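You operate a simulated robot arm through the tools that you are given. There is no shell and no other tool. Be economical: measure what you need, move in short steps, check, and stop when the job is done.

The job below is to be done with a simulated two-armed robot. You get a single attempt, and the scene is never put back.

JOB
On the small table, fold the blue cloth in half.

Only the result counts: the job must be done as asked and must still hold three seconds after the hand-in. Knocking over, shifting, dropping, spilling or breaking anything else fails it. Flat cloth is picked up by pressing the open fingertips on it (5 to 10 N) and closing them slowly along it; thin cloth reads only 2 to 8 mm in the jaws.

ROBOT AND FRAMES
Two 7-joint arms with two-finger parallel grippers on one trunk, on a base that drives. Base frame: it is fixed to the floor where the robot stands at the start and does not move with it; the origin is under the middle of the robot, x ahead of it, y to its left, z up; the surface under the hand at the start is at about z = 760. Units: mm, rad, N and s.
The left shoulder is at the start at [50, 177, 1079], the right one opposite. With the tool pointing down near the work surface each hand reaches from about 220 to 700 mm from the robot's upright axis, wherever it stands, measured 20 degrees to its own side. Places, roughly: small table [700, 300, 800]. Payload 3.43 kg a hand.
The TCP of each hand is the grasp point between the finger pads, 34 mm short of the fingertips. In the tool frame z runs along the fingers and y along their closing line. Largest opening 128 mm; finger width 24, thickness 12; the body of the gripper, 48 by 130 mm, starts 96 mm behind the TCP.
Orientation is told as [roll, pitch, yaw] about the base's x, y, z axes, in that order, counted from this pose: with the fingers straight down and closing along the base's y, the tool's x points along the base's -x, its y along +y and its z along -z.

CONTROLS
- The arms move only by the tool apply_moves. It takes "left_plan", "right_plan" or both (then of equal length, played together; a hand with none holds still); each is a list of rows, each an object of numbers (a shift or turn left out is 0, a gripper value left out holds the last): "x", "y", "z": the shift along the tool's x, y, z in mm; "wx", "wy", "wz": the turn, a rotation vector about the tool's x, y, z in degrees. In form: [{"x": .., "y": .., "z": .., "wx": .., "wy": .., "wz": ..}, ...]. A call has 1 to 10 rows; each row shifts and turns the commanded pose from where the row before left it, along the tool's axes as they then stand. "left_jaw" and "right_jaw" are, for a hand that has rows, the finger opening in mm, from 0 to 128, set as the call begins (left out, the last holds). Each row takes 0.2 s and may step no farther than 50 mm and 0.15 rad from the row before; otherwise, or with a gripper value out of range, the whole call is refused. A pose out of reach is approached as far as the arm can. The call stops where the force on the tool passes 40 N (or 10 N more than at its start, if that is more) or the arm is blocked; 0.2 s more then pass. Each finger travels about 108 mm/s and halts on what it meets, pressing with about 30 N; the grip force reading is that of the motor and also rises with nothing between the fingers. The clock runs only during rows and for 0.2 s after the last one: add rows that do not move to give the fingers time. The reply holds the time, the measured pose of the TCP, the force on the tool along the base axes, the opening and the grip force, in the units named above and with some noise, with the torque about the TCP (base axes, N m) and any sound that the robot's microphone picked up, and new pictures: "show" is both (left out), scene, wrist or none (wrist: the cameras of the hands that moved).
- Cameras (640 x 400 px; columns grow to the right, rows downward): "scene" is now at [146.8, 46.7, 1218.4]; the picture's right is [0.38, -0.93, 0.00], its down [-0.69, -0.28, -0.67] and it looks along [0.62, 0.25, -0.74] (base axes); focal length 287 px, centre (320, 200). "left" rides on the left gripper at [76, 11, -160] in its tool frame; the picture's right is [-0.15, 0.99, 0.00], its down [-0.88, -0.13, -0.46] and it looks along [-0.45, -0.07, 0.89] (tool axes); focal length 234 px, centre (320, 200). "right" rides on the right gripper at [76, -11, -160] in its tool frame; the picture's right is [0.15, 0.99, 0.00], its down [-0.88, 0.13, -0.46] and it looks along [-0.45, 0.07, 0.89] (tool axes); focal length 234 px, centre (320, 200). There is no depth. A picture from a camera that has moved, and an enlarged one, comes with that camera's place and axes in the base frame and with its lens. The place of the scene camera against the robot may be out by one fixed shift of up to 25 mm in any direction.
- slide_trunk(by): slides the trunk up (or, below 0, down) by that many mm; the arms and the scene camera ride with it, the base frame stays. It gives what a move gives, with no picture.
- drive_base(legs): drives the robot by 1 to 6 legs, each [ahead, turn to the left] in mm and rad, along the robot's own axes; the way and the turn of a leg run together, so that a leg with both is an arc; at most 1500 mm and 3.142 rad a leg. The arms and the cameras ride along, it lands a little off, and it stops where it bumps. It gives what a move gives, and a new picture of the scene camera.
- pan_tilt(pan, tilt): turns the head with the scene camera to pan (to the left, within 1.396 rad either way) and tilt (down, from -0.506 to 1.204), counted from straight ahead of the robot. It gives what a move gives, and a new picture of the scene camera.
- enlarge(camera, box): a new picture of the part [left, top, right, bottom] of that camera's present view, enlarged. No time passes.
- job_done(): hands the job in; it is judged then, once.

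Go step by step. Nothing tells you exact positions but the pictures and the camera data: compare them with the known pose of the tool, close in by small moves and look again before you grip or let go. The budget is 120 turns and 260 pictures, counting those below and the enlarged ones. Unless the task says otherwise, let go and move clear before handing in, and close with one line.

The tools are called after ">>>" as a command line: name --argument value ..., lists and objects as JSON in quotes. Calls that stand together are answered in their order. apply_moves: Moves the arms, as the interface text tells. Its arguments: {"type":"object","properties":{"left_plan":{"type":"array"},"left_jaw":{"type":"number"},"right_plan":{"type":"array"},"right_jaw":{"type":"number"},"show":{"type":"string","enum":["both","scene","wrist","none"]}},"required":[]} The other tools are called the same way: slide_trunk (by) slides the trunk up or down; drive_base (legs) drives the base; pan_tilt (pan, tilt) turns the head that bears the scene camera; enlarge (camera, box) takes an enlarged picture of a part of a camera's view; job_done () hands the job in.

At the start:

```text
time: 0.0
left_eef_pos: [369.3, 349.2, 914.3]
left_orientation: [0.0, 0.0, 0.001]
left_contact_force: [0.3, -0.1, 0.8]
left_wrist_torque: [-0.02, 0.01, -0.03]
left_width: 128.2
left_finger_force: 0.1
right_eef_pos: [440.7, 0.3, 1007.7]
right_orientation: [0.0, 0.0, -0.001]
right_contact_force: [0.1, -0.3, 0.3]
right_wrist_torque: [0.0, -0.01, 0.01]
right_width: 127.9
right_finger_force: 0.0
trunk travel left (down, up): [-250.0, 151.0]
robot x, y, heading: [1.2, 1.8, -0.001]
head pan, tilt: [0.386, 0.84]
```

scene: 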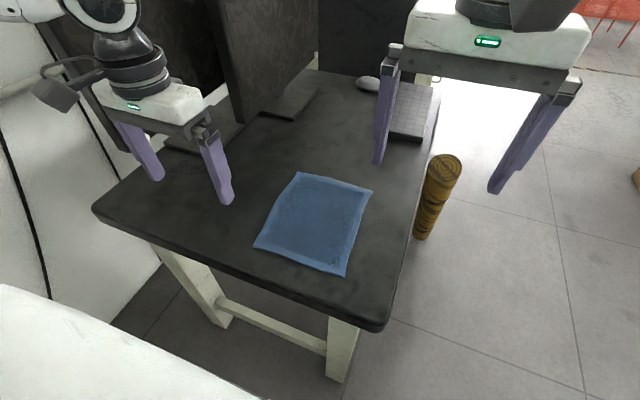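
right: 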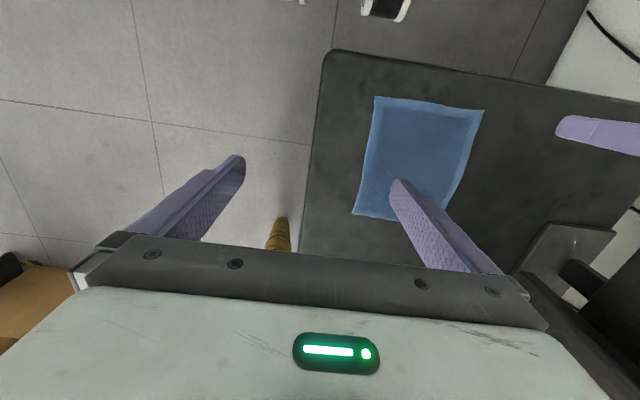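
left: 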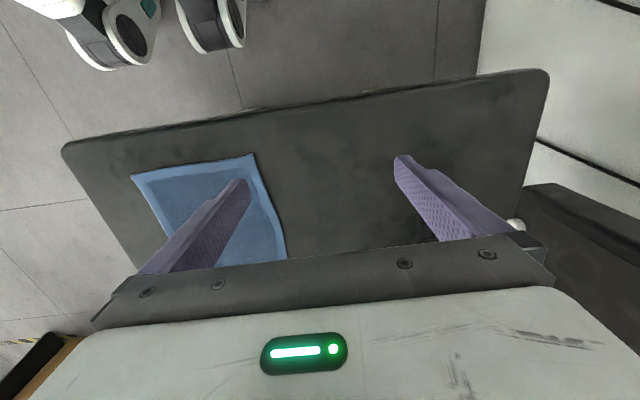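

The blue cloth lies flat at about x 370–593, y 83–265, and the table surface is near z 760. I plan to pick up the two far corners with both hands and bring them over to the near edge, so I first move to hover above those corners.

>>> apply_moves --left_plan '[{"x": -34, "y": -15, "z": 4}, {"x": -34, "y": -15, "z": 4}, {"x": -34, "y": -15, "z": 4}, {"x": -34, "y": -15, "z": 4}, {"x": -34, "y": -15, "z": 4}, {"x": -34, "y": -15, "z": 4}, {"wz": -7.5}, {"wz": -7.5}, {"wz": -7.5}, {"wz": -7.5}]' --right_plan '[{"x": -22, "y": 14, "z": 20}, {"x": -22, "y": 14, "z": 20}, {"x": -22, "y": 14, "z": 20}, {"x": -22, "y": 14, "z": 20}, {"x": -22, "y": 14, "z": 20}, {"x": -22, "y": 14, "z": 20}, {"wz": 7.5}, {"wz": 7.5}, {"wz": 7.5}, {"wz": 7.5}]' --left_jaw 30 --right_jaw 30

```text
time: 2.4
left_eef_pos: [565.9, 261.5, 891.8]
left_orientation: [0.001, 0.001, 0.527]
left_contact_force: [-0.1, -0.7, 0.3]
left_wrist_torque: [0.02, -0.05, 0.0]
left_width: 29.8
left_finger_force: 0.1
left hand out of reach, approached as far as the arm can: row 6
right_eef_pos: [586.7, 48.6, 892.2]
right_orientation: [0.011, 0.0, -0.587]
right_contact_force: [0.7, 0.0, 0.5]
right_wrist_torque: [0.0, 0.0, 0.02]
right_width: 30.2
right_finger_force: 0.1
right hand out of reach, approached as far as the arm can: row 6
trunk travel left (down, up): [-250.0, 151.0]
robot x, y, heading: [-1.3, 0.8, -0.003]
head pan, tilt: [0.386, 0.84]
stopped in row 10 (right hand): the arm was blocked; the commanded pose is now the measured one
camera scene: at [146.9, 46.5, 1218.4], right [0.38, -0.93, 0.0], down [-0.69, -0.28, -0.67], along [0.62, 0.25, -0.74], focal length 287 px, centre (320, 200)
camera right: at [516.5, 80.1, 1052.3], right [0.43, 0.9, 0.01], down [0.8, -0.38, 0.46], along [0.42, -0.19, -0.89], focal length 234 px, centre (320, 200)
camera left: at [494.6, 234.1, 1051.7], right [-0.37, 0.93, 0.0], down [0.83, 0.33, 0.46], along [0.42, 0.17, -0.89], focal length 234 px, centre (320, 200)
```

scene: 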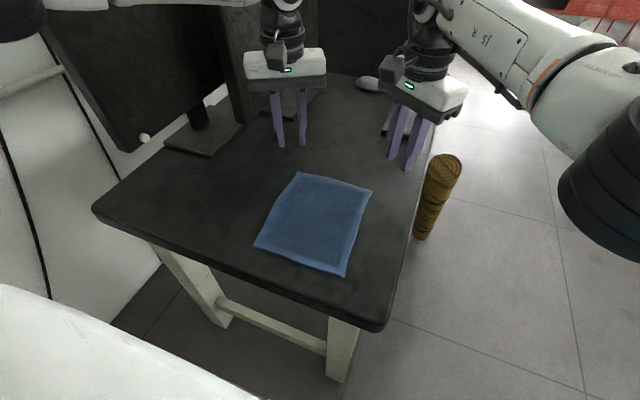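
right: 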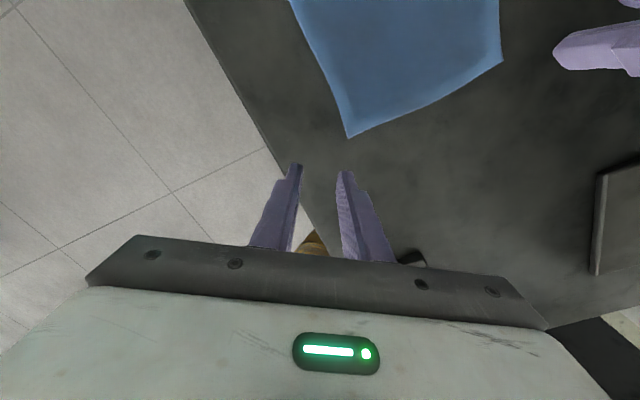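
left: 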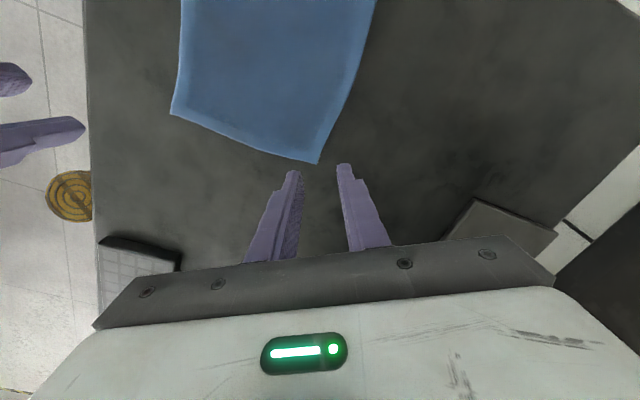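

The far corners are at about A [586, 265] and B [592, 85], which is right at the reach limit. I'll look at the gap between the robot's base and the table to see whether I can drive closer.

>>> pan_tilt --pan 0.2 --tilt 1.2

```text
time: 3.2
left_eef_pos: [564.5, 262.2, 892.5]
left_orientation: [0.002, 0.0, 0.527]
left_contact_force: [0.0, 0.0, -0.5]
left_wrist_torque: [-0.02, -0.01, 0.01]
left_width: 30.0
left_finger_force: 0.0
right_eef_pos: [585.8, 48.8, 893.3]
right_orientation: [0.01, 0.001, -0.587]
right_contact_force: [0.6, -0.4, 0.5]
right_wrist_torque: [0.0, -0.01, -0.02]
right_width: 30.2
right_finger_force: 0.0
trunk travel left (down, up): [-250.0, 151.0]
robot x, y, heading: [3.9, -0.6, -0.005]
head pan, tilt: [0.201, 1.201]
camera scene: at [128.7, 28.3, 1194.0], right [0.2, -0.98, 0.0], down [-0.91, -0.19, -0.36], along [0.36, 0.07, -0.93], focal length 287 px, centre (320, 200)
```

scene: 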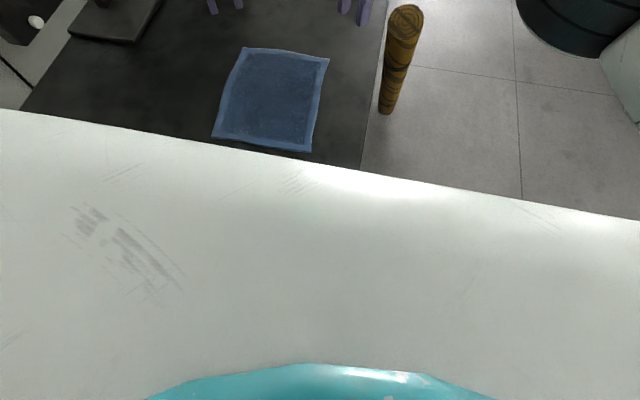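

The camera rays show the floor is clear well ahead of the base, so a 60 mm drive with a slight left turn is safe. I pull both hands back first, then drive.

>>> apply_moves --left_plan '[{"x": 28.8, "y": 16.8}, {"x": 28.8, "y": 16.8}, {"x": 28.8, "y": 16.8}]' --right_plan '[{"x": 27.8, "y": -18.5}, {"x": 27.8, "y": -18.5}, {"x": 27.8, "y": -18.5}]' --show "none"

>>> drive_base --legs '[[30, 0.15], [30, 0]]'

>>> pan_tilt --pan 0.15 --tilt 0.84

```text
time: 4.0
left_eef_pos: [463.0, 263.1, 891.6]
left_orientation: [0.001, -0.002, 0.528]
left_contact_force: [0.1, 0.0, -0.6]
left_wrist_torque: [0.0, 0.0, 0.03]
left_width: 30.0
left_finger_force: 0.1
right_eef_pos: [482.2, 51.4, 890.1]
right_orientation: [0.01, 0.001, -0.582]
right_contact_force: [-0.3, -0.2, 0.0]
right_wrist_torque: [0.01, 0.02, 0.0]
right_width: 29.8
right_finger_force: 0.0
trunk travel left (down, up): [-250.0, 151.0]
robot x, y, heading: [-1.5, -0.4, 0.001]
head pan, tilt: [0.201, 1.201]
```

```text
time: 5.5
left_eef_pos: [479.0, 335.9, 892.2]
left_orientation: [-0.002, 0.001, 0.676]
left_contact_force: [0.8, 0.2, -0.6]
left_wrist_torque: [-0.01, 0.0, -0.02]
left_width: 30.1
left_finger_force: 0.2
right_eef_pos: [530.8, 128.8, 890.7]
right_orientation: [0.01, 0.0, -0.431]
right_contact_force: [-0.7, 0.5, 0.8]
right_wrist_torque: [0.0, 0.02, 0.0]
right_width: 29.8
right_finger_force: 0.0
trunk travel left (down, up): [-250.0, 151.0]
robot x, y, heading: [59.7, 6.5, 0.148]
head pan, tilt: [0.201, 1.201]
camera scene: at [185.1, 53.4, 1193.8], right [0.34, -0.94, 0.0], down [-0.88, -0.32, -0.36], along [0.34, 0.12, -0.93], focal length 287 px, centre (320, 200)
```

scene: 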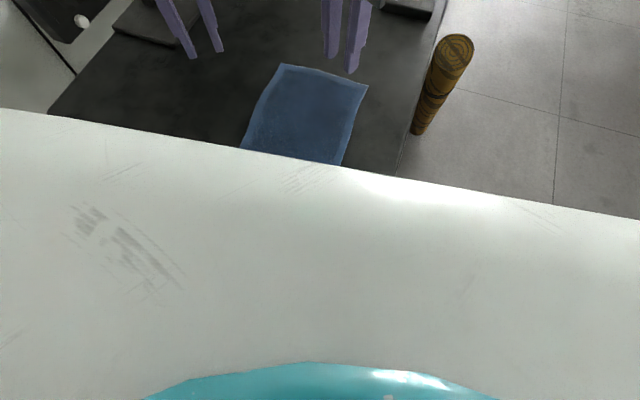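

```text
time: 6.3
left_eef_pos: [478.4, 334.4, 891.9]
left_orientation: [-0.001, 0.0, 0.675]
left_contact_force: [-0.5, -1.0, 0.5]
left_wrist_torque: [-0.02, 0.03, 0.0]
left_width: 30.0
left_finger_force: 0.1
right_eef_pos: [530.8, 129.0, 891.6]
right_orientation: [0.011, 0.001, -0.432]
right_contact_force: [0.4, 0.6, 0.7]
right_wrist_torque: [0.02, 0.0, 0.01]
right_width: 29.8
right_finger_force: 0.0
trunk travel left (down, up): [-250.0, 151.0]
robot x, y, heading: [57.2, 7.5, 0.145]
head pan, tilt: [0.15, 0.84]
camera scene: at [207.1, 57.2, 1218.4], right [0.29, -0.96, 0.0], down [-0.71, -0.22, -0.67], along [0.64, 0.2, -0.74], focal length 287 px, centre (320, 200)
```

scene: 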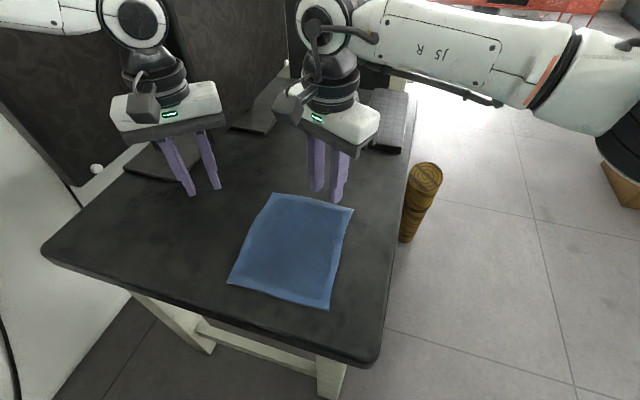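

The base moved about 58 mm forward and turned 0.145 rad left, with no contact. Next I bring both hands to just above the far corners of the cloth.

>>> apply_moves --left_plan '[{}, {}, {"x": -4.5, "y": -31, "z": 19}, {"x": -4.5, "y": -31, "z": 19}, {"x": -4.5, "y": -31, "z": 19}, {"x": -4.5, "y": -31, "z": 19}]' --right_plan '[{"x": -13.2, "y": -1.6, "z": 19}, {"x": -13.2, "y": -1.6, "z": 19}, {"x": -13.2, "y": -1.6, "z": 19}, {"x": -13.2, "y": -1.6, "z": 19}, {"wz": 5.8}, {"wz": 5.8}]' --left_jaw 26 --right_jaw 26

```text
time: 7.7
left_eef_pos: [527.3, 280.1, 836.5]
left_orientation: [-0.002, -0.001, 0.675]
left_contact_force: [0.1, -0.9, 0.1]
left_wrist_torque: [0.01, -0.02, 0.01]
left_width: 25.7
left_finger_force: 0.2
left hand out of reach, approached as far as the arm can: row 5, 6
right_eef_pos: [576.2, 101.5, 814.0]
right_orientation: [0.01, 0.002, -0.637]
right_contact_force: [0.2, 0.2, -0.8]
right_wrist_torque: [0.03, -0.02, 0.01]
right_width: 26.5
right_finger_force: 0.1
trunk travel left (down, up): [-250.0, 151.0]
robot x, y, heading: [55.0, 9.1, 0.15]
head pan, tilt: [0.15, 0.84]
camera scene: at [207.3, 57.3, 1218.4], right [0.29, -0.96, 0.0], down [-0.71, -0.22, -0.67], along [0.64, 0.2, -0.74], focal length 287 px, centre (320, 200)
camera right: at [508.2, 136.9, 974.7], right [0.47, 0.88, 0.01], down [0.78, -0.42, 0.46], along [0.41, -0.21, -0.89], focal length 234 px, centre (320, 200)
camera left: at [462.4, 241.8, 995.9], right [-0.5, 0.86, 0.0], down [0.77, 0.45, 0.46], along [0.39, 0.23, -0.89], focal length 234 px, centre (320, 200)
```

scene: 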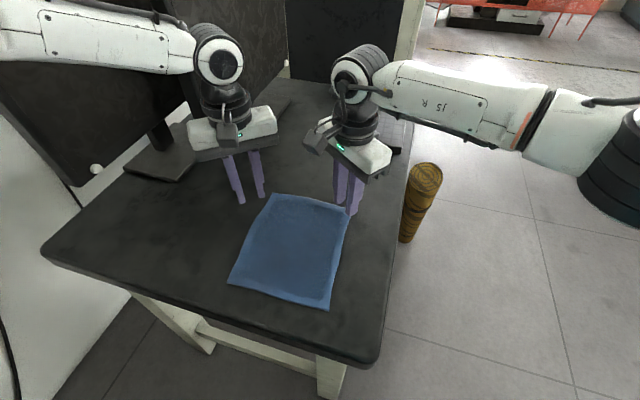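
right: 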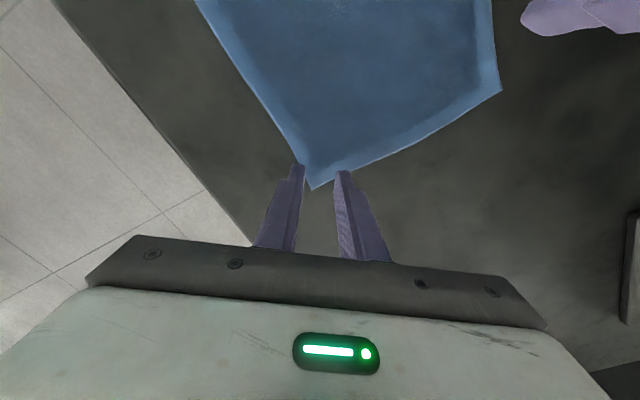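
left: 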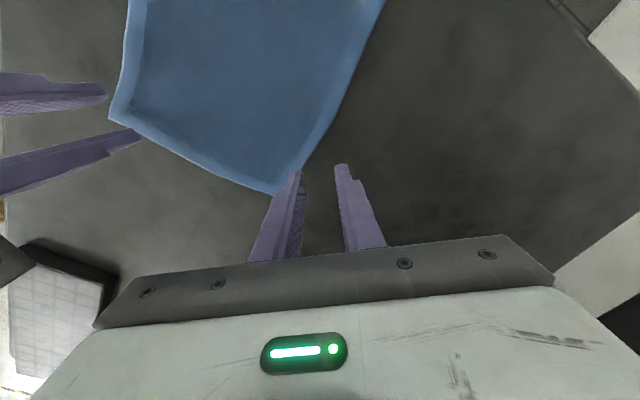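

The right hand is set above its corner. The left stopped short, probably at a wrist limit because of its yaw, so I turn that yaw back and look again.

>>> apply_moves --left_plan '[{"wz": 6}, {"wz": 6}, {"wz": 6}]' --show "none"

```text
time: 8.5
left_eef_pos: [527.8, 280.6, 837.9]
left_orientation: [0.001, -0.003, 0.36]
left_contact_force: [0.0, -0.4, 0.1]
left_wrist_torque: [0.01, 0.04, 0.02]
left_width: 25.6
left_finger_force: 0.2
right_eef_pos: [575.6, 102.3, 814.1]
right_orientation: [0.01, 0.002, -0.636]
right_contact_force: [0.0, -0.4, -0.2]
right_wrist_torque: [0.04, -0.01, 0.0]
right_width: 26.0
right_finger_force: 0.0
trunk travel left (down, up): [-250.0, 151.0]
robot x, y, heading: [59.3, 5.2, 0.148]
head pan, tilt: [0.15, 0.84]
```

>>> apply_moves --left_plan '[{"x": -14.5, "y": -22, "z": 11}, {"x": -14.5, "y": -22, "z": 11}]'

```text
time: 9.1
left_eef_pos: [528.7, 279.9, 836.9]
left_orientation: [-0.001, -0.002, 0.361]
left_contact_force: [0.4, -0.3, 0.0]
left_wrist_torque: [0.0, 0.0, -0.03]
left_width: 25.8
left_finger_force: 0.0
left hand out of reach, approached as far as the arm can: row 1, 2
right_eef_pos: [576.5, 102.4, 814.2]
right_orientation: [0.009, 0.002, -0.634]
right_contact_force: [-0.8, 0.3, -0.4]
right_wrist_torque: [0.01, 0.01, -0.02]
right_width: 26.0
right_finger_force: 0.1
trunk travel left (down, up): [-250.0, 151.0]
robot x, y, heading: [58.9, 7.4, 0.15]
head pan, tilt: [0.15, 0.84]
camera scene: at [207.1, 57.2, 1218.5], right [0.29, -0.96, 0.0], down [-0.71, -0.22, -0.67], along [0.64, 0.2, -0.74], focal length 287 px, centre (320, 200)
camera left: at [453.8, 264.3, 997.0], right [-0.21, 0.98, 0.0], down [0.87, 0.19, 0.46], along [0.45, 0.1, -0.89], focal length 234 px, centre (320, 200)
```

scene: 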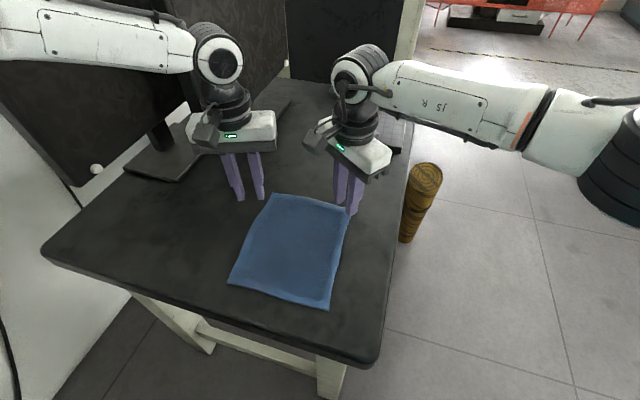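
left: 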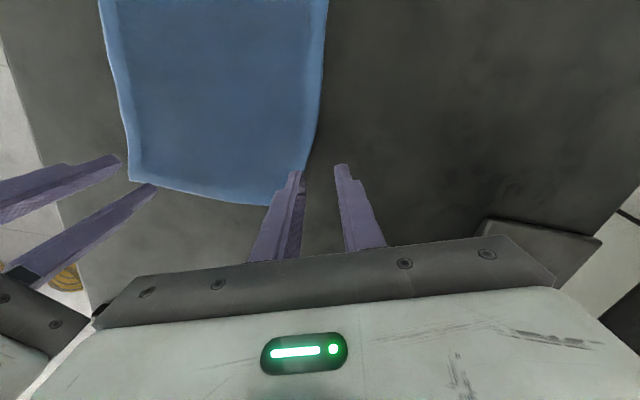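

The left hand didn't move at all, so I'll test the directions one at a time with small steps to find what limits it.

>>> apply_moves --left_plan '[{"z": 10}]' --show "none"

>>> apply_moves --left_plan '[{"x": -9.4, "y": -3.5}]' --show "none"

>>> apply_moves --left_plan '[{"x": 3.5, "y": -9.4}]' --show "none"

```text
time: 9.5
left_eef_pos: [526.1, 283.8, 827.1]
left_orientation: [0.001, -0.002, 0.361]
left_contact_force: [-0.1, 0.0, 0.6]
left_wrist_torque: [0.02, 0.02, 0.01]
left_width: 25.8
left_finger_force: 0.0
right_eef_pos: [576.5, 103.3, 814.5]
right_orientation: [0.012, 0.002, -0.635]
right_contact_force: [0.0, -0.2, 0.1]
right_wrist_torque: [0.04, -0.01, -0.03]
right_width: 26.0
right_finger_force: 0.2
trunk travel left (down, up): [-250.0, 151.0]
robot x, y, heading: [59.3, 3.6, 0.15]
head pan, tilt: [0.15, 0.84]
```

```text
time: 9.9
left_eef_pos: [529.8, 286.7, 831.2]
left_orientation: [-0.002, -0.002, 0.361]
left_contact_force: [0.0, -0.2, -0.7]
left_wrist_torque: [-0.01, -0.02, -0.02]
left_width: 26.2
left_finger_force: 0.0
left hand out of reach, approached as far as the arm can: row 1
right_eef_pos: [576.6, 103.1, 815.0]
right_orientation: [0.011, 0.002, -0.633]
right_contact_force: [0.0, 0.7, -0.2]
right_wrist_torque: [-0.01, 0.0, -0.01]
right_width: 25.9
right_finger_force: 0.0
trunk travel left (down, up): [-250.0, 151.0]
robot x, y, heading: [56.2, 10.8, 0.15]
head pan, tilt: [0.15, 0.84]
```

```text
time: 10.3
left_eef_pos: [525.5, 279.2, 833.5]
left_orientation: [-0.002, -0.004, 0.36]
left_contact_force: [0.4, 0.3, 0.0]
left_wrist_torque: [0.0, 0.02, 0.01]
left_width: 26.4
left_finger_force: 0.0
left hand out of reach, approached as far as the arm can: row 1
right_eef_pos: [577.0, 102.1, 815.3]
right_orientation: [0.009, 0.001, -0.635]
right_contact_force: [0.5, -0.5, -0.1]
right_wrist_torque: [0.0, 0.01, 0.0]
right_width: 26.0
right_finger_force: 0.0
trunk travel left (down, up): [-250.0, 151.0]
robot x, y, heading: [61.9, 2.5, 0.15]
head pan, tilt: [0.15, 0.84]
```

>>> apply_moves --left_plan '[{"z": -30}, {"z": -30}, {"x": -19, "y": -7}, {"x": -19, "y": -7}]' --show "scene"

```text
time: 11.3
left_eef_pos: [552.4, 290.0, 895.8]
left_orientation: [0.0, -0.001, 0.362]
left_contact_force: [-0.1, -1.0, -0.3]
left_wrist_torque: [0.01, 0.03, -0.01]
left_width: 26.2
left_finger_force: 0.0
left hand out of reach, approached as far as the arm can: row 4
right_eef_pos: [575.1, 101.9, 814.9]
right_orientation: [0.01, 0.002, -0.631]
right_contact_force: [-0.4, -0.3, -0.3]
right_wrist_torque: [-0.01, 0.0, -0.03]
right_width: 26.2
right_finger_force: 0.1
trunk travel left (down, up): [-250.0, 151.0]
robot x, y, heading: [58.5, 4.3, 0.149]
head pan, tilt: [0.15, 0.84]
camera scene: at [207.1, 57.2, 1218.5], right [0.29, -0.96, 0.0], down [-0.71, -0.22, -0.67], along [0.64, 0.2, -0.74], focal length 287 px, centre (320, 200)
```

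scene: 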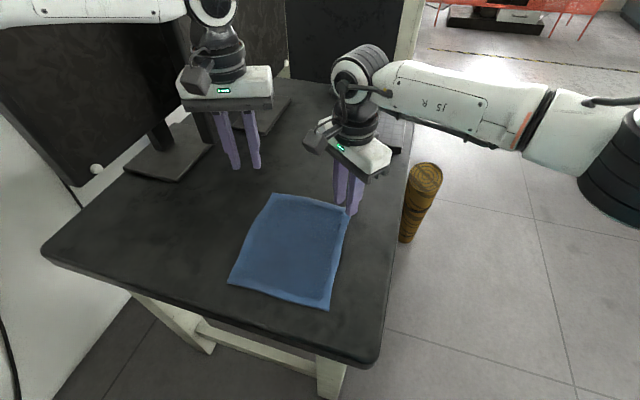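

Both hands stop short at this standing place, so standing closer would help. I tilt the left wrist camera back to see the clearance between the robot's base and the table before driving.

>>> apply_moves --left_plan '[{"x": 20, "y": 10, "z": -30}, {"x": 20, "y": 10, "z": -30}, {"wy": 8}, {"wy": 8}, {"wy": 8}]' --show "wrist"

```text
time: 12.5
left_eef_pos: [487.9, 301.2, 956.8]
left_orientation: [-0.002, 0.418, 0.361]
left_contact_force: [-0.4, 0.4, 0.0]
left_wrist_torque: [-0.01, 0.03, -0.03]
left_width: 25.8
left_finger_force: 0.1
left hand out of reach, approached as far as the arm can: row 5
right_eef_pos: [576.2, 102.5, 814.4]
right_orientation: [0.011, 0.0, -0.634]
right_contact_force: [0.1, -0.7, 1.2]
right_wrist_torque: [-0.01, 0.04, -0.02]
right_width: 26.2
right_finger_force: 0.0
trunk travel left (down, up): [-250.0, 151.0]
robot x, y, heading: [55.4, 6.0, 0.15]
head pan, tilt: [0.15, 0.84]
camera left: at [480.5, 310.2, 1133.4], right [-0.23, 0.97, -0.06], down [0.97, 0.23, 0.06], along [0.07, -0.05, -1.0], focal length 234 px, centre (320, 200)
```

left: 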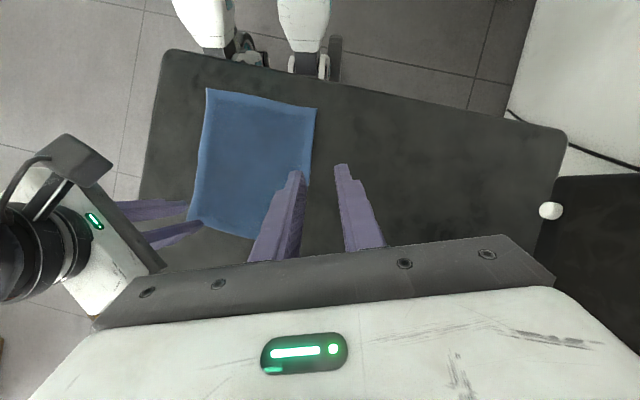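

The view shows the robot's wheels sit well behind the table's edge, so another 70 mm ahead is safe. I level the left hand, lift the right, and drive.

>>> apply_moves --left_plan '[{"wy": -8}, {"wy": -8}, {"wy": -8}]' --right_plan '[{"z": -20, "x": 30}, {"z": -20, "x": 30}, {"z": -20, "x": 30}]' --show "none"

>>> drive_base --legs '[[70, 0]]'

```text
time: 13.3
left_eef_pos: [487.9, 300.3, 957.2]
left_orientation: [0.0, -0.003, 0.362]
left_contact_force: [-0.3, 0.3, 0.0]
left_wrist_torque: [0.01, -0.01, 0.01]
left_width: 26.1
left_finger_force: 0.2
right_eef_pos: [499.6, 154.5, 877.1]
right_orientation: [0.01, 0.002, -0.633]
right_contact_force: [0.7, 0.8, 0.0]
right_wrist_torque: [0.01, -0.03, 0.0]
right_width: 25.7
right_finger_force: 0.1
trunk travel left (down, up): [-250.0, 151.0]
robot x, y, heading: [57.9, 3.9, 0.149]
head pan, tilt: [0.15, 0.84]
```

```text
time: 14.2
left_eef_pos: [508.2, 304.0, 956.9]
left_orientation: [0.001, -0.002, 0.358]
left_contact_force: [-0.6, -0.9, 0.3]
left_wrist_torque: [-0.02, 0.02, 0.0]
left_width: 25.8
left_finger_force: 0.1
right_eef_pos: [521.1, 156.2, 877.4]
right_orientation: [0.012, 0.004, -0.639]
right_contact_force: [-0.8, -0.1, -0.4]
right_wrist_torque: [-0.03, -0.05, 0.0]
right_width: 25.9
right_finger_force: 0.0
trunk travel left (down, up): [-250.0, 151.0]
robot x, y, heading: [77.5, 11.6, 0.144]
head pan, tilt: [0.15, 0.84]
stopped in leg 1: the robot was blocked; the commanded pose is now the measured one
camera scene: at [226.5, 60.5, 1218.6], right [0.29, -0.96, 0.0], down [-0.71, -0.22, -0.67], along [0.64, 0.19, -0.74], focal length 287 px, centre (320, 200)
```

scene: 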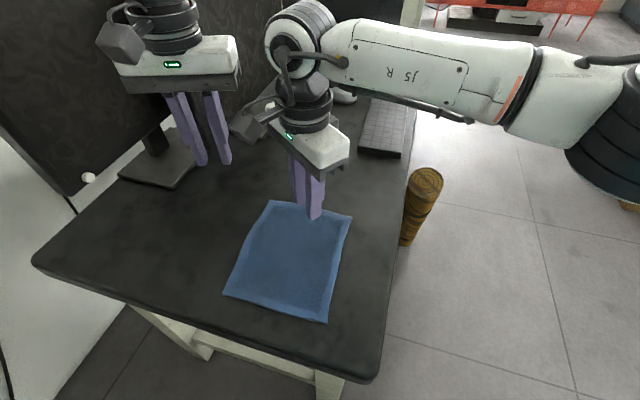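

The base stopped after about 20 mm, so something touched. I back off slightly, then reach for the left corner again from a fresh approach.

>>> drive_base --legs '[[-8, 0]]'

>>> apply_moves --right_plan '[{"x": -10, "y": -25, "z": 0}, {"x": -10, "y": -25, "z": 0}]' --left_plan '[{"x": -15, "y": -18, "z": 25}, {"x": -15, "y": -18, "z": 25}]'

```text
time: 15.0
left_eef_pos: [500.1, 301.8, 956.4]
left_orientation: [0.002, -0.001, 0.358]
left_contact_force: [0.5, 0.6, 0.0]
left_wrist_torque: [0.01, -0.02, -0.01]
left_width: 26.1
left_finger_force: 0.0
right_eef_pos: [514.4, 155.1, 876.0]
right_orientation: [0.011, 0.002, -0.64]
right_contact_force: [0.4, -0.3, 0.3]
right_wrist_torque: [-0.03, -0.02, 0.0]
right_width: 26.2
right_finger_force: 0.1
trunk travel left (down, up): [-250.0, 151.0]
robot x, y, heading: [70.5, 9.0, 0.145]
head pan, tilt: [0.15, 0.84]
camera scene: at [218.7, 59.4, 1218.5], right [0.29, -0.96, 0.0], down [-0.71, -0.22, -0.67], along [0.64, 0.19, -0.74], focal length 287 px, centre (320, 200)
```

scene: 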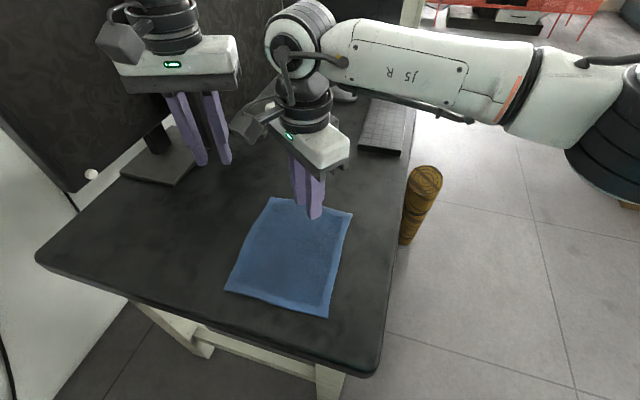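

```text
time: 15.6
left_eef_pos: [542.6, 276.7, 903.9]
left_orientation: [0.0, 0.001, 0.36]
left_contact_force: [0.5, -0.1, 0.5]
left_wrist_torque: [0.02, -0.03, -0.01]
left_width: 26.0
left_finger_force: 0.0
right_eef_pos: [498.6, 102.9, 873.9]
right_orientation: [0.011, 0.001, -0.64]
right_contact_force: [-0.9, 0.5, -0.4]
right_wrist_torque: [0.03, 0.0, 0.03]
right_width: 26.1
right_finger_force: 0.0
trunk travel left (down, up): [-250.0, 151.0]
robot x, y, heading: [73.1, 10.6, 0.148]
head pan, tilt: [0.15, 0.84]
camera scene: at [219.6, 59.6, 1218.4], right [0.29, -0.96, 0.0], down [-0.71, -0.22, -0.67], along [0.64, 0.19, -0.74], focal length 287 px, centre (320, 200)
camera right: at [430.2, 136.8, 1035.0], right [0.47, 0.88, 0.01], down [0.78, -0.43, 0.45], along [0.4, -0.21, -0.89], focal length 234 px, centre (320, 200)
camera left: at [468.7, 261.3, 1064.1], right [-0.21, 0.98, 0.0], down [0.87, 0.19, 0.46], along [0.45, 0.1, -0.89], focal length 234 px, centre (320, 200)
```

scene: 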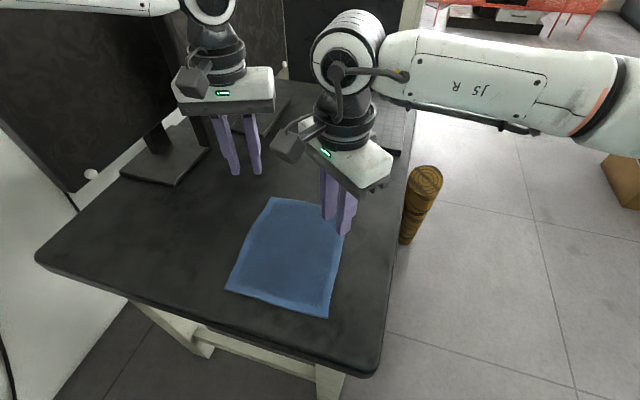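
right: 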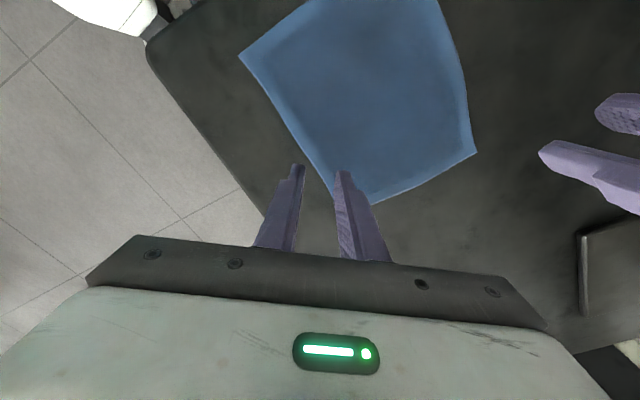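
left: 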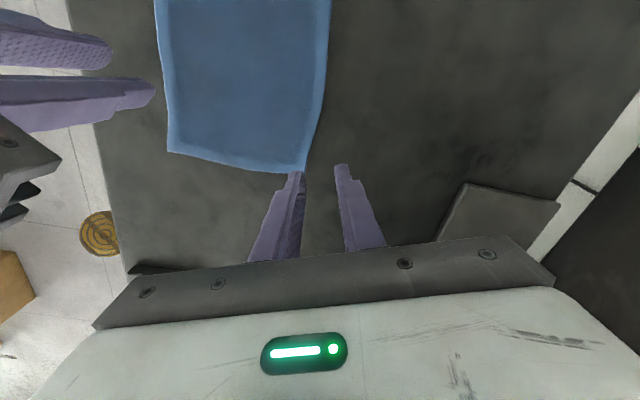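

>>> apply_moves --left_plan '[{"x": -8, "y": -18}, {"x": -8, "y": -18}, {"z": 30}, {"z": 30}, {"z": 20}]' --show "none"

```text
time: 16.8
left_eef_pos: [536.8, 277.4, 834.5]
left_orientation: [0.0, -0.005, 0.359]
left_contact_force: [0.4, -1.5, -0.2]
left_wrist_torque: [0.01, -0.01, 0.02]
left_width: 25.8
left_finger_force: 0.1
left hand out of reach, approached as far as the arm can: row 1, 2, 3, 4, 5
right_eef_pos: [497.4, 101.5, 874.6]
right_orientation: [0.012, 0.002, -0.641]
right_contact_force: [0.4, 0.6, -0.6]
right_wrist_torque: [0.04, 0.0, 0.0]
right_width: 25.8
right_finger_force: 0.0
trunk travel left (down, up): [-250.0, 151.0]
robot x, y, heading: [67.4, 7.8, 0.145]
head pan, tilt: [0.15, 0.84]
```

>>> apply_moves --left_plan '[{"x": 20, "z": -30}, {"wy": -8}, {"wy": -8}, {"x": -15, "y": -14}, {"x": -15, "y": -14}, {"x": -15}]' --show "none"

```text
time: 18.2
left_eef_pos: [569.3, 258.5, 875.7]
left_orientation: [0.002, -0.281, 0.36]
left_contact_force: [-0.1, -0.6, -0.4]
left_wrist_torque: [-0.02, -0.01, -0.03]
left_width: 26.0
left_finger_force: 0.1
right_eef_pos: [497.5, 101.3, 875.3]
right_orientation: [0.01, 0.001, -0.642]
right_contact_force: [-0.5, -0.1, 0.0]
right_wrist_torque: [-0.01, 0.0, 0.01]
right_width: 26.0
right_finger_force: 0.1
trunk travel left (down, up): [-250.0, 151.0]
robot x, y, heading: [70.1, 8.8, 0.146]
head pan, tilt: [0.15, 0.84]
```

Tilting the fingers outward solves the reach. I reset both hands to nearly straight yaw with a 16° tilt and bring them just above the far corners.

>>> apply_moves --left_plan '[{"wx": 2.07, "wz": 7.2}, {"wx": 2.07, "wz": 7.2}, {}, {}, {}, {}, {}, {"x": 3.6, "y": -2.7, "z": 19.8}, {"x": 3.6, "y": -2.7, "z": 19.8}, {"x": 3.6, "y": -2.7, "z": 19.8}]' --right_plan '[{"wz": -7.75}, {"wz": -7.75}, {"wz": -7.75}, {"wz": -7.75}, {"wy": -8}, {"wy": -8}, {"x": -16.2, "y": 1.5, "z": 20}, {"x": -16.2, "y": 1.5, "z": 20}, {"x": -16.2, "y": 1.5, "z": 20}, {"x": -16.2, "y": 1.5, "z": 20}]' --left_jaw 20 --right_jaw 20

```text
time: 20.4
left_eef_pos: [566.8, 258.0, 821.4]
left_orientation: [0.0, -0.281, 0.098]
left_contact_force: [0.1, -0.5, 0.6]
left_wrist_torque: [0.04, -0.05, 0.01]
left_width: 20.1
left_finger_force: 0.1
left hand out of reach, approached as far as the arm can: row 10
right_eef_pos: [585.4, 100.3, 817.7]
right_orientation: [0.01, -0.282, -0.101]
right_contact_force: [0.0, -0.1, 0.2]
right_wrist_torque: [0.01, -0.04, 0.04]
right_width: 20.0
right_finger_force: 0.0
trunk travel left (down, up): [-250.0, 151.0]
robot x, y, heading: [72.3, 11.5, 0.144]
head pan, tilt: [0.15, 0.84]
camera scene: at [219.3, 59.6, 1218.4], right [0.29, -0.96, 0.0], down [-0.71, -0.22, -0.67], along [0.64, 0.19, -0.74], focal length 287 px, centre (320, 200)
camera right: at [467.2, 99.3, 950.4], right [-0.04, 1.0, -0.03], down [0.73, 0.05, 0.68], along [0.69, 0.01, -0.73], focal length 234 px, centre (320, 200)
camera left: at [449.1, 257.6, 953.3], right [0.04, 1.0, 0.04], down [0.73, -0.06, 0.68], along [0.68, 0.0, -0.73], focal length 234 px, centre (320, 200)
```

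scene: 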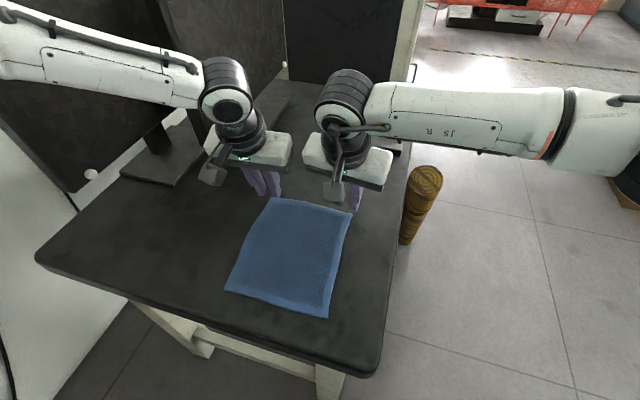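
right: 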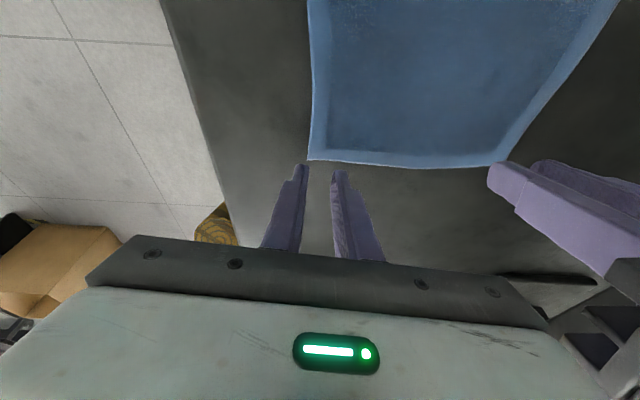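
left: 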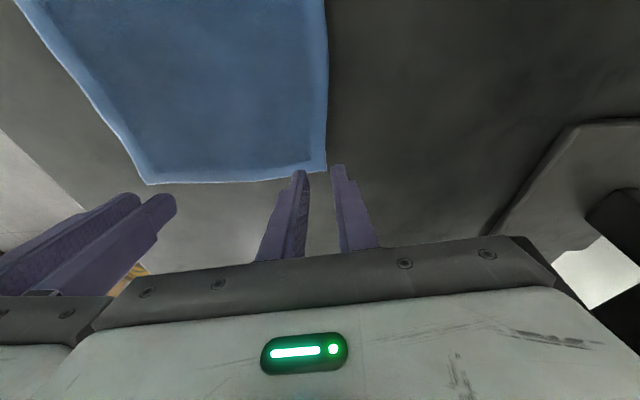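

>>> apply_moves --left_plan '[{"wy": -5}, {"wy": -5}, {"x": -0.8, "y": -7.4, "z": 5.9}]' --show "wrist"

>>> enlarge --camera "scene" --box '[200, 120, 400, 245]'

```text
time: 21.2
left_eef_pos: [570.2, 252.6, 817.3]
left_orientation: [-0.001, -0.456, 0.098]
left_contact_force: [-1.3, -0.1, -0.7]
left_wrist_torque: [0.01, -0.01, 0.03]
left_width: 20.0
left_finger_force: 0.1
right_eef_pos: [584.7, 100.7, 818.3]
right_orientation: [0.009, -0.283, -0.1]
right_contact_force: [-0.6, 0.0, 0.3]
right_wrist_torque: [-0.02, 0.03, 0.0]
right_width: 20.0
right_finger_force: 0.0
trunk travel left (down, up): [-250.0, 151.0]
robot x, y, heading: [71.5, 10.0, 0.143]
head pan, tilt: [0.15, 0.84]
camera left: at [431.7, 249.9, 927.2], right [0.03, 1.0, 0.07], down [0.6, -0.07, 0.8], along [0.8, 0.01, -0.6], focal length 234 px, centre (320, 200)
```

left: 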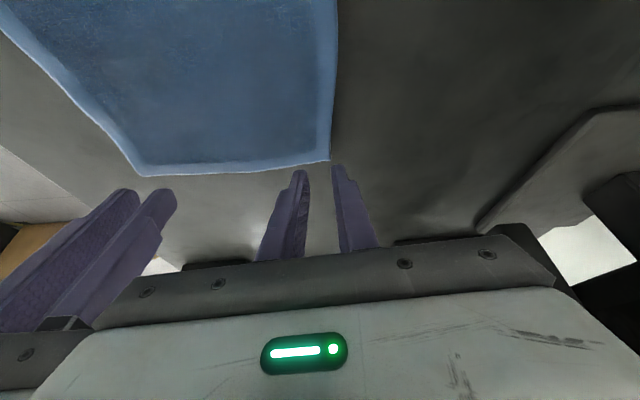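

```text
3.20 times, centred on (300, 182) of scene
camera zoom: at [219.2, 59.5, 1218.4], right [0.29, -0.96, 0.0], down [-0.71, -0.22, -0.67], along [0.64, 0.19, -0.74], focal length 920 px, centre (384, 256)
```

zoom: 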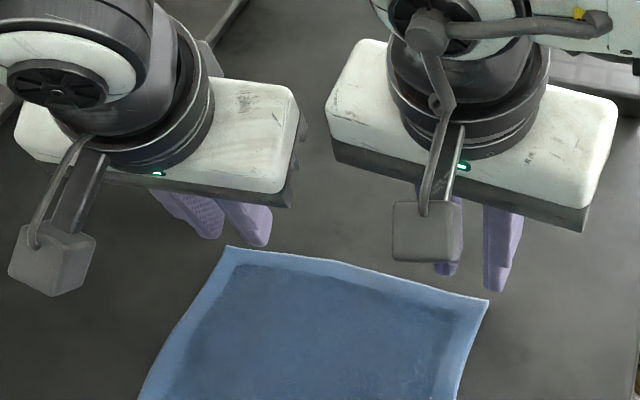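

Both hands line up with the corners, so I lower them to just above the cloth.

>>> apply_moves --left_plan '[{"x": 2.1, "y": -0.2, "z": 9}, {"x": 2.1, "y": -0.2, "z": 9}]' --right_plan '[{"x": 2.5, "z": 8.7}, {"x": 2.5, "z": 8.7}]' --show "wrist"

```text
time: 21.8
left_eef_pos: [569.8, 256.7, 803.1]
left_orientation: [0.001, -0.455, 0.099]
left_contact_force: [0.8, 0.2, -0.5]
left_wrist_torque: [0.0, 0.03, -0.01]
left_width: 20.3
left_finger_force: 0.1
left hand out of reach, approached as far as the arm can: row 2
right_eef_pos: [583.8, 101.3, 799.5]
right_orientation: [0.011, -0.284, -0.103]
right_contact_force: [-0.3, -0.5, 0.3]
right_wrist_torque: [0.01, 0.04, 0.05]
right_width: 19.9
right_finger_force: 0.0
trunk travel left (down, up): [-250.0, 151.0]
robot x, y, heading: [71.5, 8.1, 0.144]
head pan, tilt: [0.15, 0.84]
camera right: at [466.8, 101.0, 932.4], right [-0.04, 1.0, -0.03], down [0.73, 0.05, 0.68], along [0.69, 0.01, -0.73], focal length 234 px, centre (320, 200)
camera left: at [431.9, 254.0, 911.8], right [0.03, 1.0, 0.06], down [0.6, -0.07, 0.8], along [0.8, 0.01, -0.6], focal length 234 px, centre (320, 200)
```

right: 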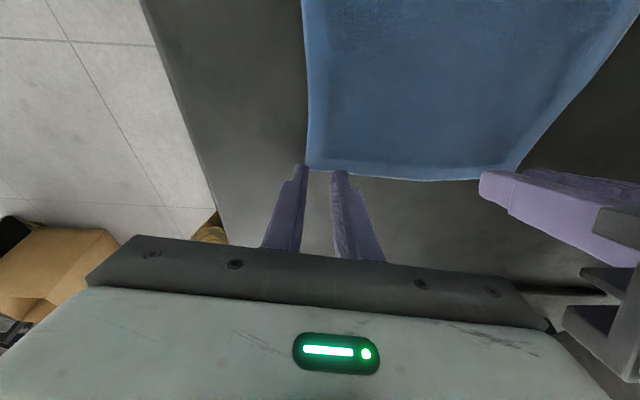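
left: 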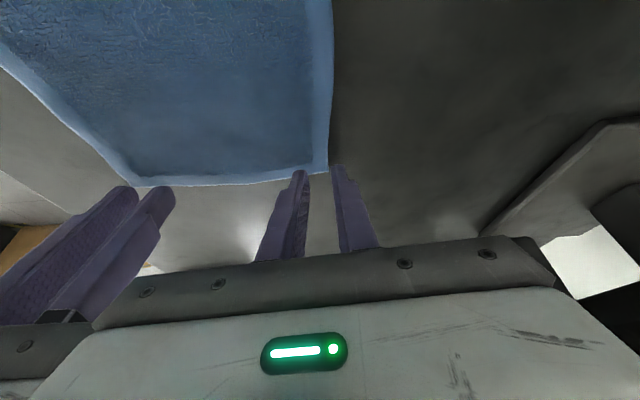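

>>> apply_moves --left_plan '[{"wy": -8}, {"x": 3, "y": -5, "z": 3.5}]' --right_plan '[{"x": 0.5, "z": 1.9}, {"x": 0.3, "z": 1}]' --show "none"

```text
time: 22.4
left_eef_pos: [567.1, 254.3, 799.4]
left_orientation: [0.001, -0.596, 0.099]
left_contact_force: [0.8, 0.1, 0.3]
left_wrist_torque: [0.0, -0.01, 0.03]
left_width: 19.9
left_finger_force: 0.2
right_eef_pos: [586.1, 102.3, 797.6]
right_orientation: [0.009, -0.285, -0.102]
right_contact_force: [-1.2, -0.4, 9.0]
right_wrist_torque: [-0.02, 0.08, -0.03]
right_width: 19.9
right_finger_force: 0.1
trunk travel left (down, up): [-250.0, 151.0]
robot x, y, heading: [69.8, 8.9, 0.145]
head pan, tilt: [0.15, 0.84]
```

The right fingertips press on the cloth at 9 N, and I now close them slowly in small steps.

>>> apply_moves --right_plan '[{}]' --right_jaw 15 --show "none"

>>> apply_moves --right_plan '[{}]' --right_jaw 10 --show "none"

>>> apply_moves --right_plan '[{}]' --right_jaw 5 --show "none"

>>> apply_moves --right_plan '[{}, {}]' --right_jaw 0 --show "wrist"

```text
time: 22.8
left_eef_pos: [568.7, 254.9, 800.0]
left_orientation: [-0.001, -0.595, 0.098]
left_contact_force: [0.2, 0.2, 0.0]
left_wrist_torque: [0.0, -0.02, 0.01]
left_width: 20.1
left_finger_force: 0.0
right_eef_pos: [584.3, 101.6, 798.6]
right_orientation: [0.012, -0.285, -0.103]
right_contact_force: [-0.3, 0.2, 11.0]
right_wrist_torque: [0.03, -0.01, -0.02]
right_width: 13.9
right_finger_force: 0.1
trunk travel left (down, up): [-250.0, 151.0]
robot x, y, heading: [72.2, 6.9, 0.145]
head pan, tilt: [0.15, 0.84]
```

```text
time: 23.2
left_eef_pos: [568.2, 254.1, 799.8]
left_orientation: [0.0, -0.595, 0.098]
left_contact_force: [0.2, 0.5, 0.3]
left_wrist_torque: [0.01, -0.02, 0.01]
left_width: 20.1
left_finger_force: 0.1
right_eef_pos: [585.2, 100.8, 796.9]
right_orientation: [0.013, -0.288, -0.102]
right_contact_force: [-0.1, 0.5, 13.0]
right_wrist_torque: [0.03, -0.01, -0.01]
right_width: 9.0
right_finger_force: 0.0
trunk travel left (down, up): [-250.0, 151.0]
robot x, y, heading: [69.3, 7.8, 0.143]
head pan, tilt: [0.15, 0.84]
```

```text
time: 23.6
left_eef_pos: [567.9, 254.3, 800.3]
left_orientation: [0.002, -0.594, 0.097]
left_contact_force: [-0.4, -0.5, -0.1]
left_wrist_torque: [0.0, 0.0, 0.0]
left_width: 19.9
left_finger_force: 0.1
right_eef_pos: [584.8, 102.0, 797.2]
right_orientation: [0.012, -0.284, -0.102]
right_contact_force: [1.0, 1.1, 15.5]
right_wrist_torque: [0.06, -0.03, 0.01]
right_width: 5.5
right_finger_force: 0.3
trunk travel left (down, up): [-250.0, 151.0]
robot x, y, heading: [72.8, 9.9, 0.143]
head pan, tilt: [0.15, 0.84]
```

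```text
time: 24.2
left_eef_pos: [567.4, 253.9, 799.2]
left_orientation: [0.001, -0.593, 0.099]
left_contact_force: [0.4, -0.3, -0.3]
left_wrist_torque: [0.0, -0.01, -0.01]
left_width: 20.3
left_finger_force: 0.3
right_eef_pos: [584.5, 101.7, 798.1]
right_orientation: [0.011, -0.284, -0.102]
right_contact_force: [0.9, 0.2, 16.8]
right_wrist_torque: [0.04, -0.01, -0.01]
right_width: 2.6
right_finger_force: 30.3
trunk travel left (down, up): [-250.0, 151.0]
robot x, y, heading: [68.4, 7.7, 0.144]
head pan, tilt: [0.15, 0.84]
camera right: at [467.0, 101.0, 930.4], right [-0.04, 1.0, -0.03], down [0.73, 0.05, 0.69], along [0.69, 0.01, -0.73], focal length 234 px, centre (320, 200)
```

right: 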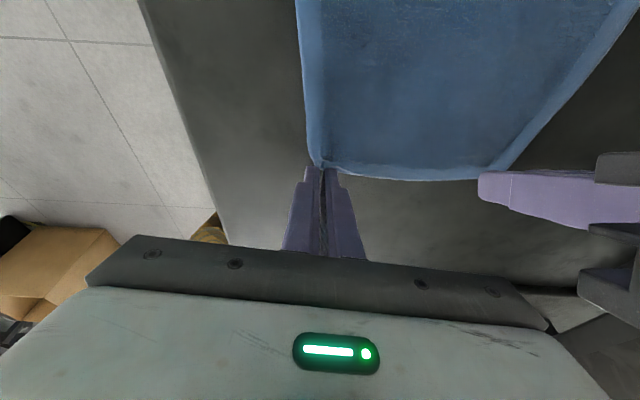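

The right jaw stopped at 2.6 mm at full grip, which looks like cloth in the fingers. I lift it a little and look.

>>> apply_moves --right_plan '[{"x": 3, "y": -0.5, "z": -16}, {"x": 14, "y": -2, "z": -15}]'

```text
time: 24.8
left_eef_pos: [568.9, 254.2, 798.9]
left_orientation: [0.0, -0.594, 0.096]
left_contact_force: [0.4, -0.2, 0.9]
left_wrist_torque: [-0.01, 0.0, -0.03]
left_width: 20.0
left_finger_force: 0.4
right_eef_pos: [560.3, 101.7, 820.5]
right_orientation: [0.009, -0.282, -0.103]
right_contact_force: [-0.4, 0.3, 0.1]
right_wrist_torque: [0.02, -0.03, 0.03]
right_width: 2.7
right_finger_force: 30.1
trunk travel left (down, up): [-250.0, 151.0]
robot x, y, heading: [72.1, 7.9, 0.141]
head pan, tilt: [0.15, 0.84]
camera scene: at [219.0, 59.5, 1218.4], right [0.29, -0.96, 0.0], down [-0.71, -0.22, -0.67], along [0.64, 0.19, -0.74], focal length 287 px, centre (320, 200)
camera right: at [443.0, 100.8, 953.6], right [-0.04, 1.0, -0.03], down [0.73, 0.05, 0.68], along [0.68, 0.01, -0.73], focal length 234 px, centre (320, 200)
```

scene: 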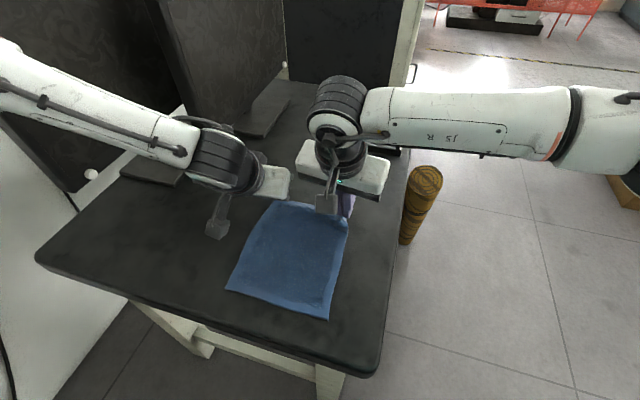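
right: 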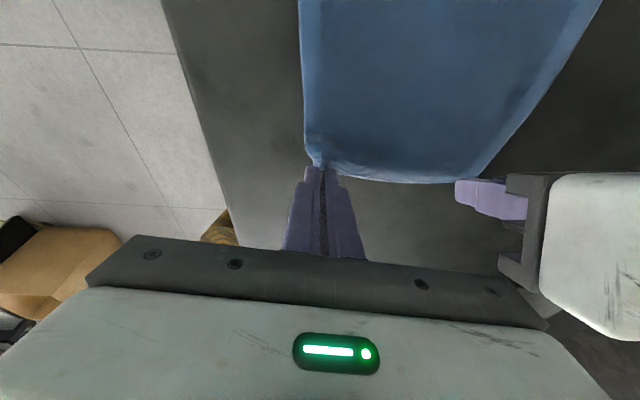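

The right hand holds its corner. Now I check where the left fingertips stand against corner A.

>>> enlarge --camera "left" --box '[160, 60, 480, 260]'

```text
2.00 times, centred on (320, 160) of left
camera zoom: at [416.6, 250.6, 888.9], right [0.02, 1.0, 0.08], down [0.48, -0.08, 0.87], along [0.87, 0.02, -0.49], focal length 468 px, centre (320, 280)
```

zoom: 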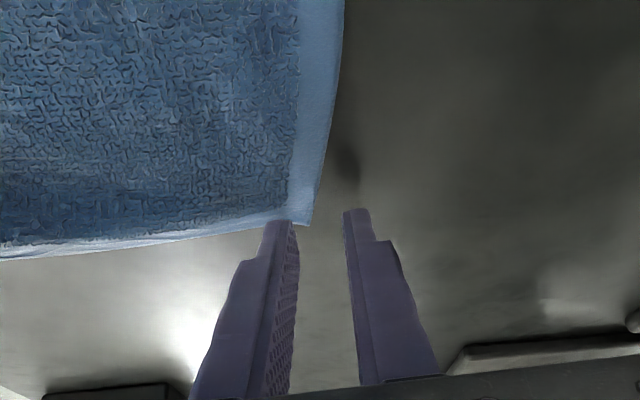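

The cloth corner has shifted to about y 253. I raise the right hand to clear room between the hands, then check again.

>>> apply_moves --right_plan '[{"x": -12, "y": 2, "z": -10}, {"x": -12, "y": 2, "z": -10}]' --show "none"

>>> enlarge --camera "left" --box '[160, 60, 480, 260]'

```text
time: 25.4
left_eef_pos: [568.3, 254.9, 799.4]
left_orientation: [0.002, -0.592, 0.098]
left_contact_force: [0.7, -0.1, 0.5]
left_wrist_torque: [-0.04, -0.01, -0.03]
left_width: 20.3
left_finger_force: 0.3
right_eef_pos: [577.0, 103.1, 846.9]
right_orientation: [0.012, -0.282, -0.101]
right_contact_force: [0.3, 0.8, -0.6]
right_wrist_torque: [0.03, 0.0, -0.01]
right_width: 2.7
right_finger_force: 30.2
trunk travel left (down, up): [-250.0, 151.0]
robot x, y, heading: [69.0, 10.7, 0.146]
head pan, tilt: [0.15, 0.84]
```

```text
2.00 times, centred on (320, 160) of left
camera zoom: at [416.6, 250.7, 888.9], right [0.02, 1.0, 0.08], down [0.48, -0.08, 0.87], along [0.87, 0.02, -0.49], focal length 468 px, centre (320, 280)
```

zoom: 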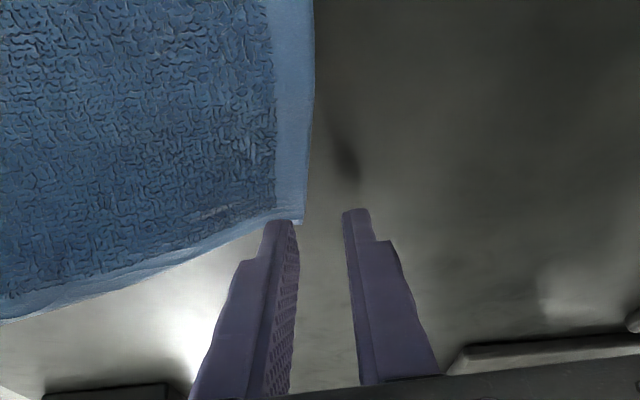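

>>> apply_moves --left_plan '[{"x": -3.7, "y": -9, "z": -7.1}, {"x": 0.7, "y": -9, "z": -0.5}, {"x": 2.8, "z": 4.1}, {"x": 2.8, "z": 4.1}]' --show "wrist"

```text
time: 26.4
left_eef_pos: [562.5, 246.4, 804.5]
left_orientation: [0.0, -0.593, 0.097]
left_contact_force: [0.3, -0.1, -0.2]
left_wrist_torque: [0.01, 0.02, 0.0]
left_width: 20.2
left_finger_force: 0.0
left hand out of reach, approached as far as the arm can: row 1, 2, 3
right_eef_pos: [576.6, 102.8, 847.1]
right_orientation: [0.009, -0.283, -0.101]
right_contact_force: [0.6, 0.1, 0.6]
right_wrist_torque: [0.02, -0.02, 0.02]
right_width: 2.7
right_finger_force: 30.1
trunk travel left (down, up): [-250.0, 151.0]
robot x, y, heading: [72.6, 7.3, 0.144]
head pan, tilt: [0.15, 0.84]
camera left: at [411.3, 242.4, 895.1], right [0.02, 1.0, 0.08], down [0.49, -0.08, 0.87], along [0.87, 0.02, -0.49], focal length 234 px, centre (320, 200)
```

left: 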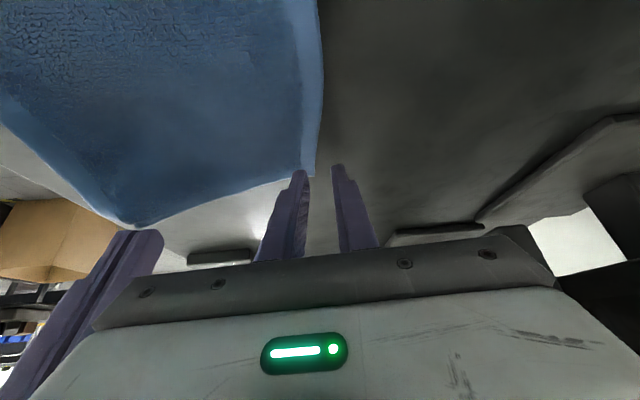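

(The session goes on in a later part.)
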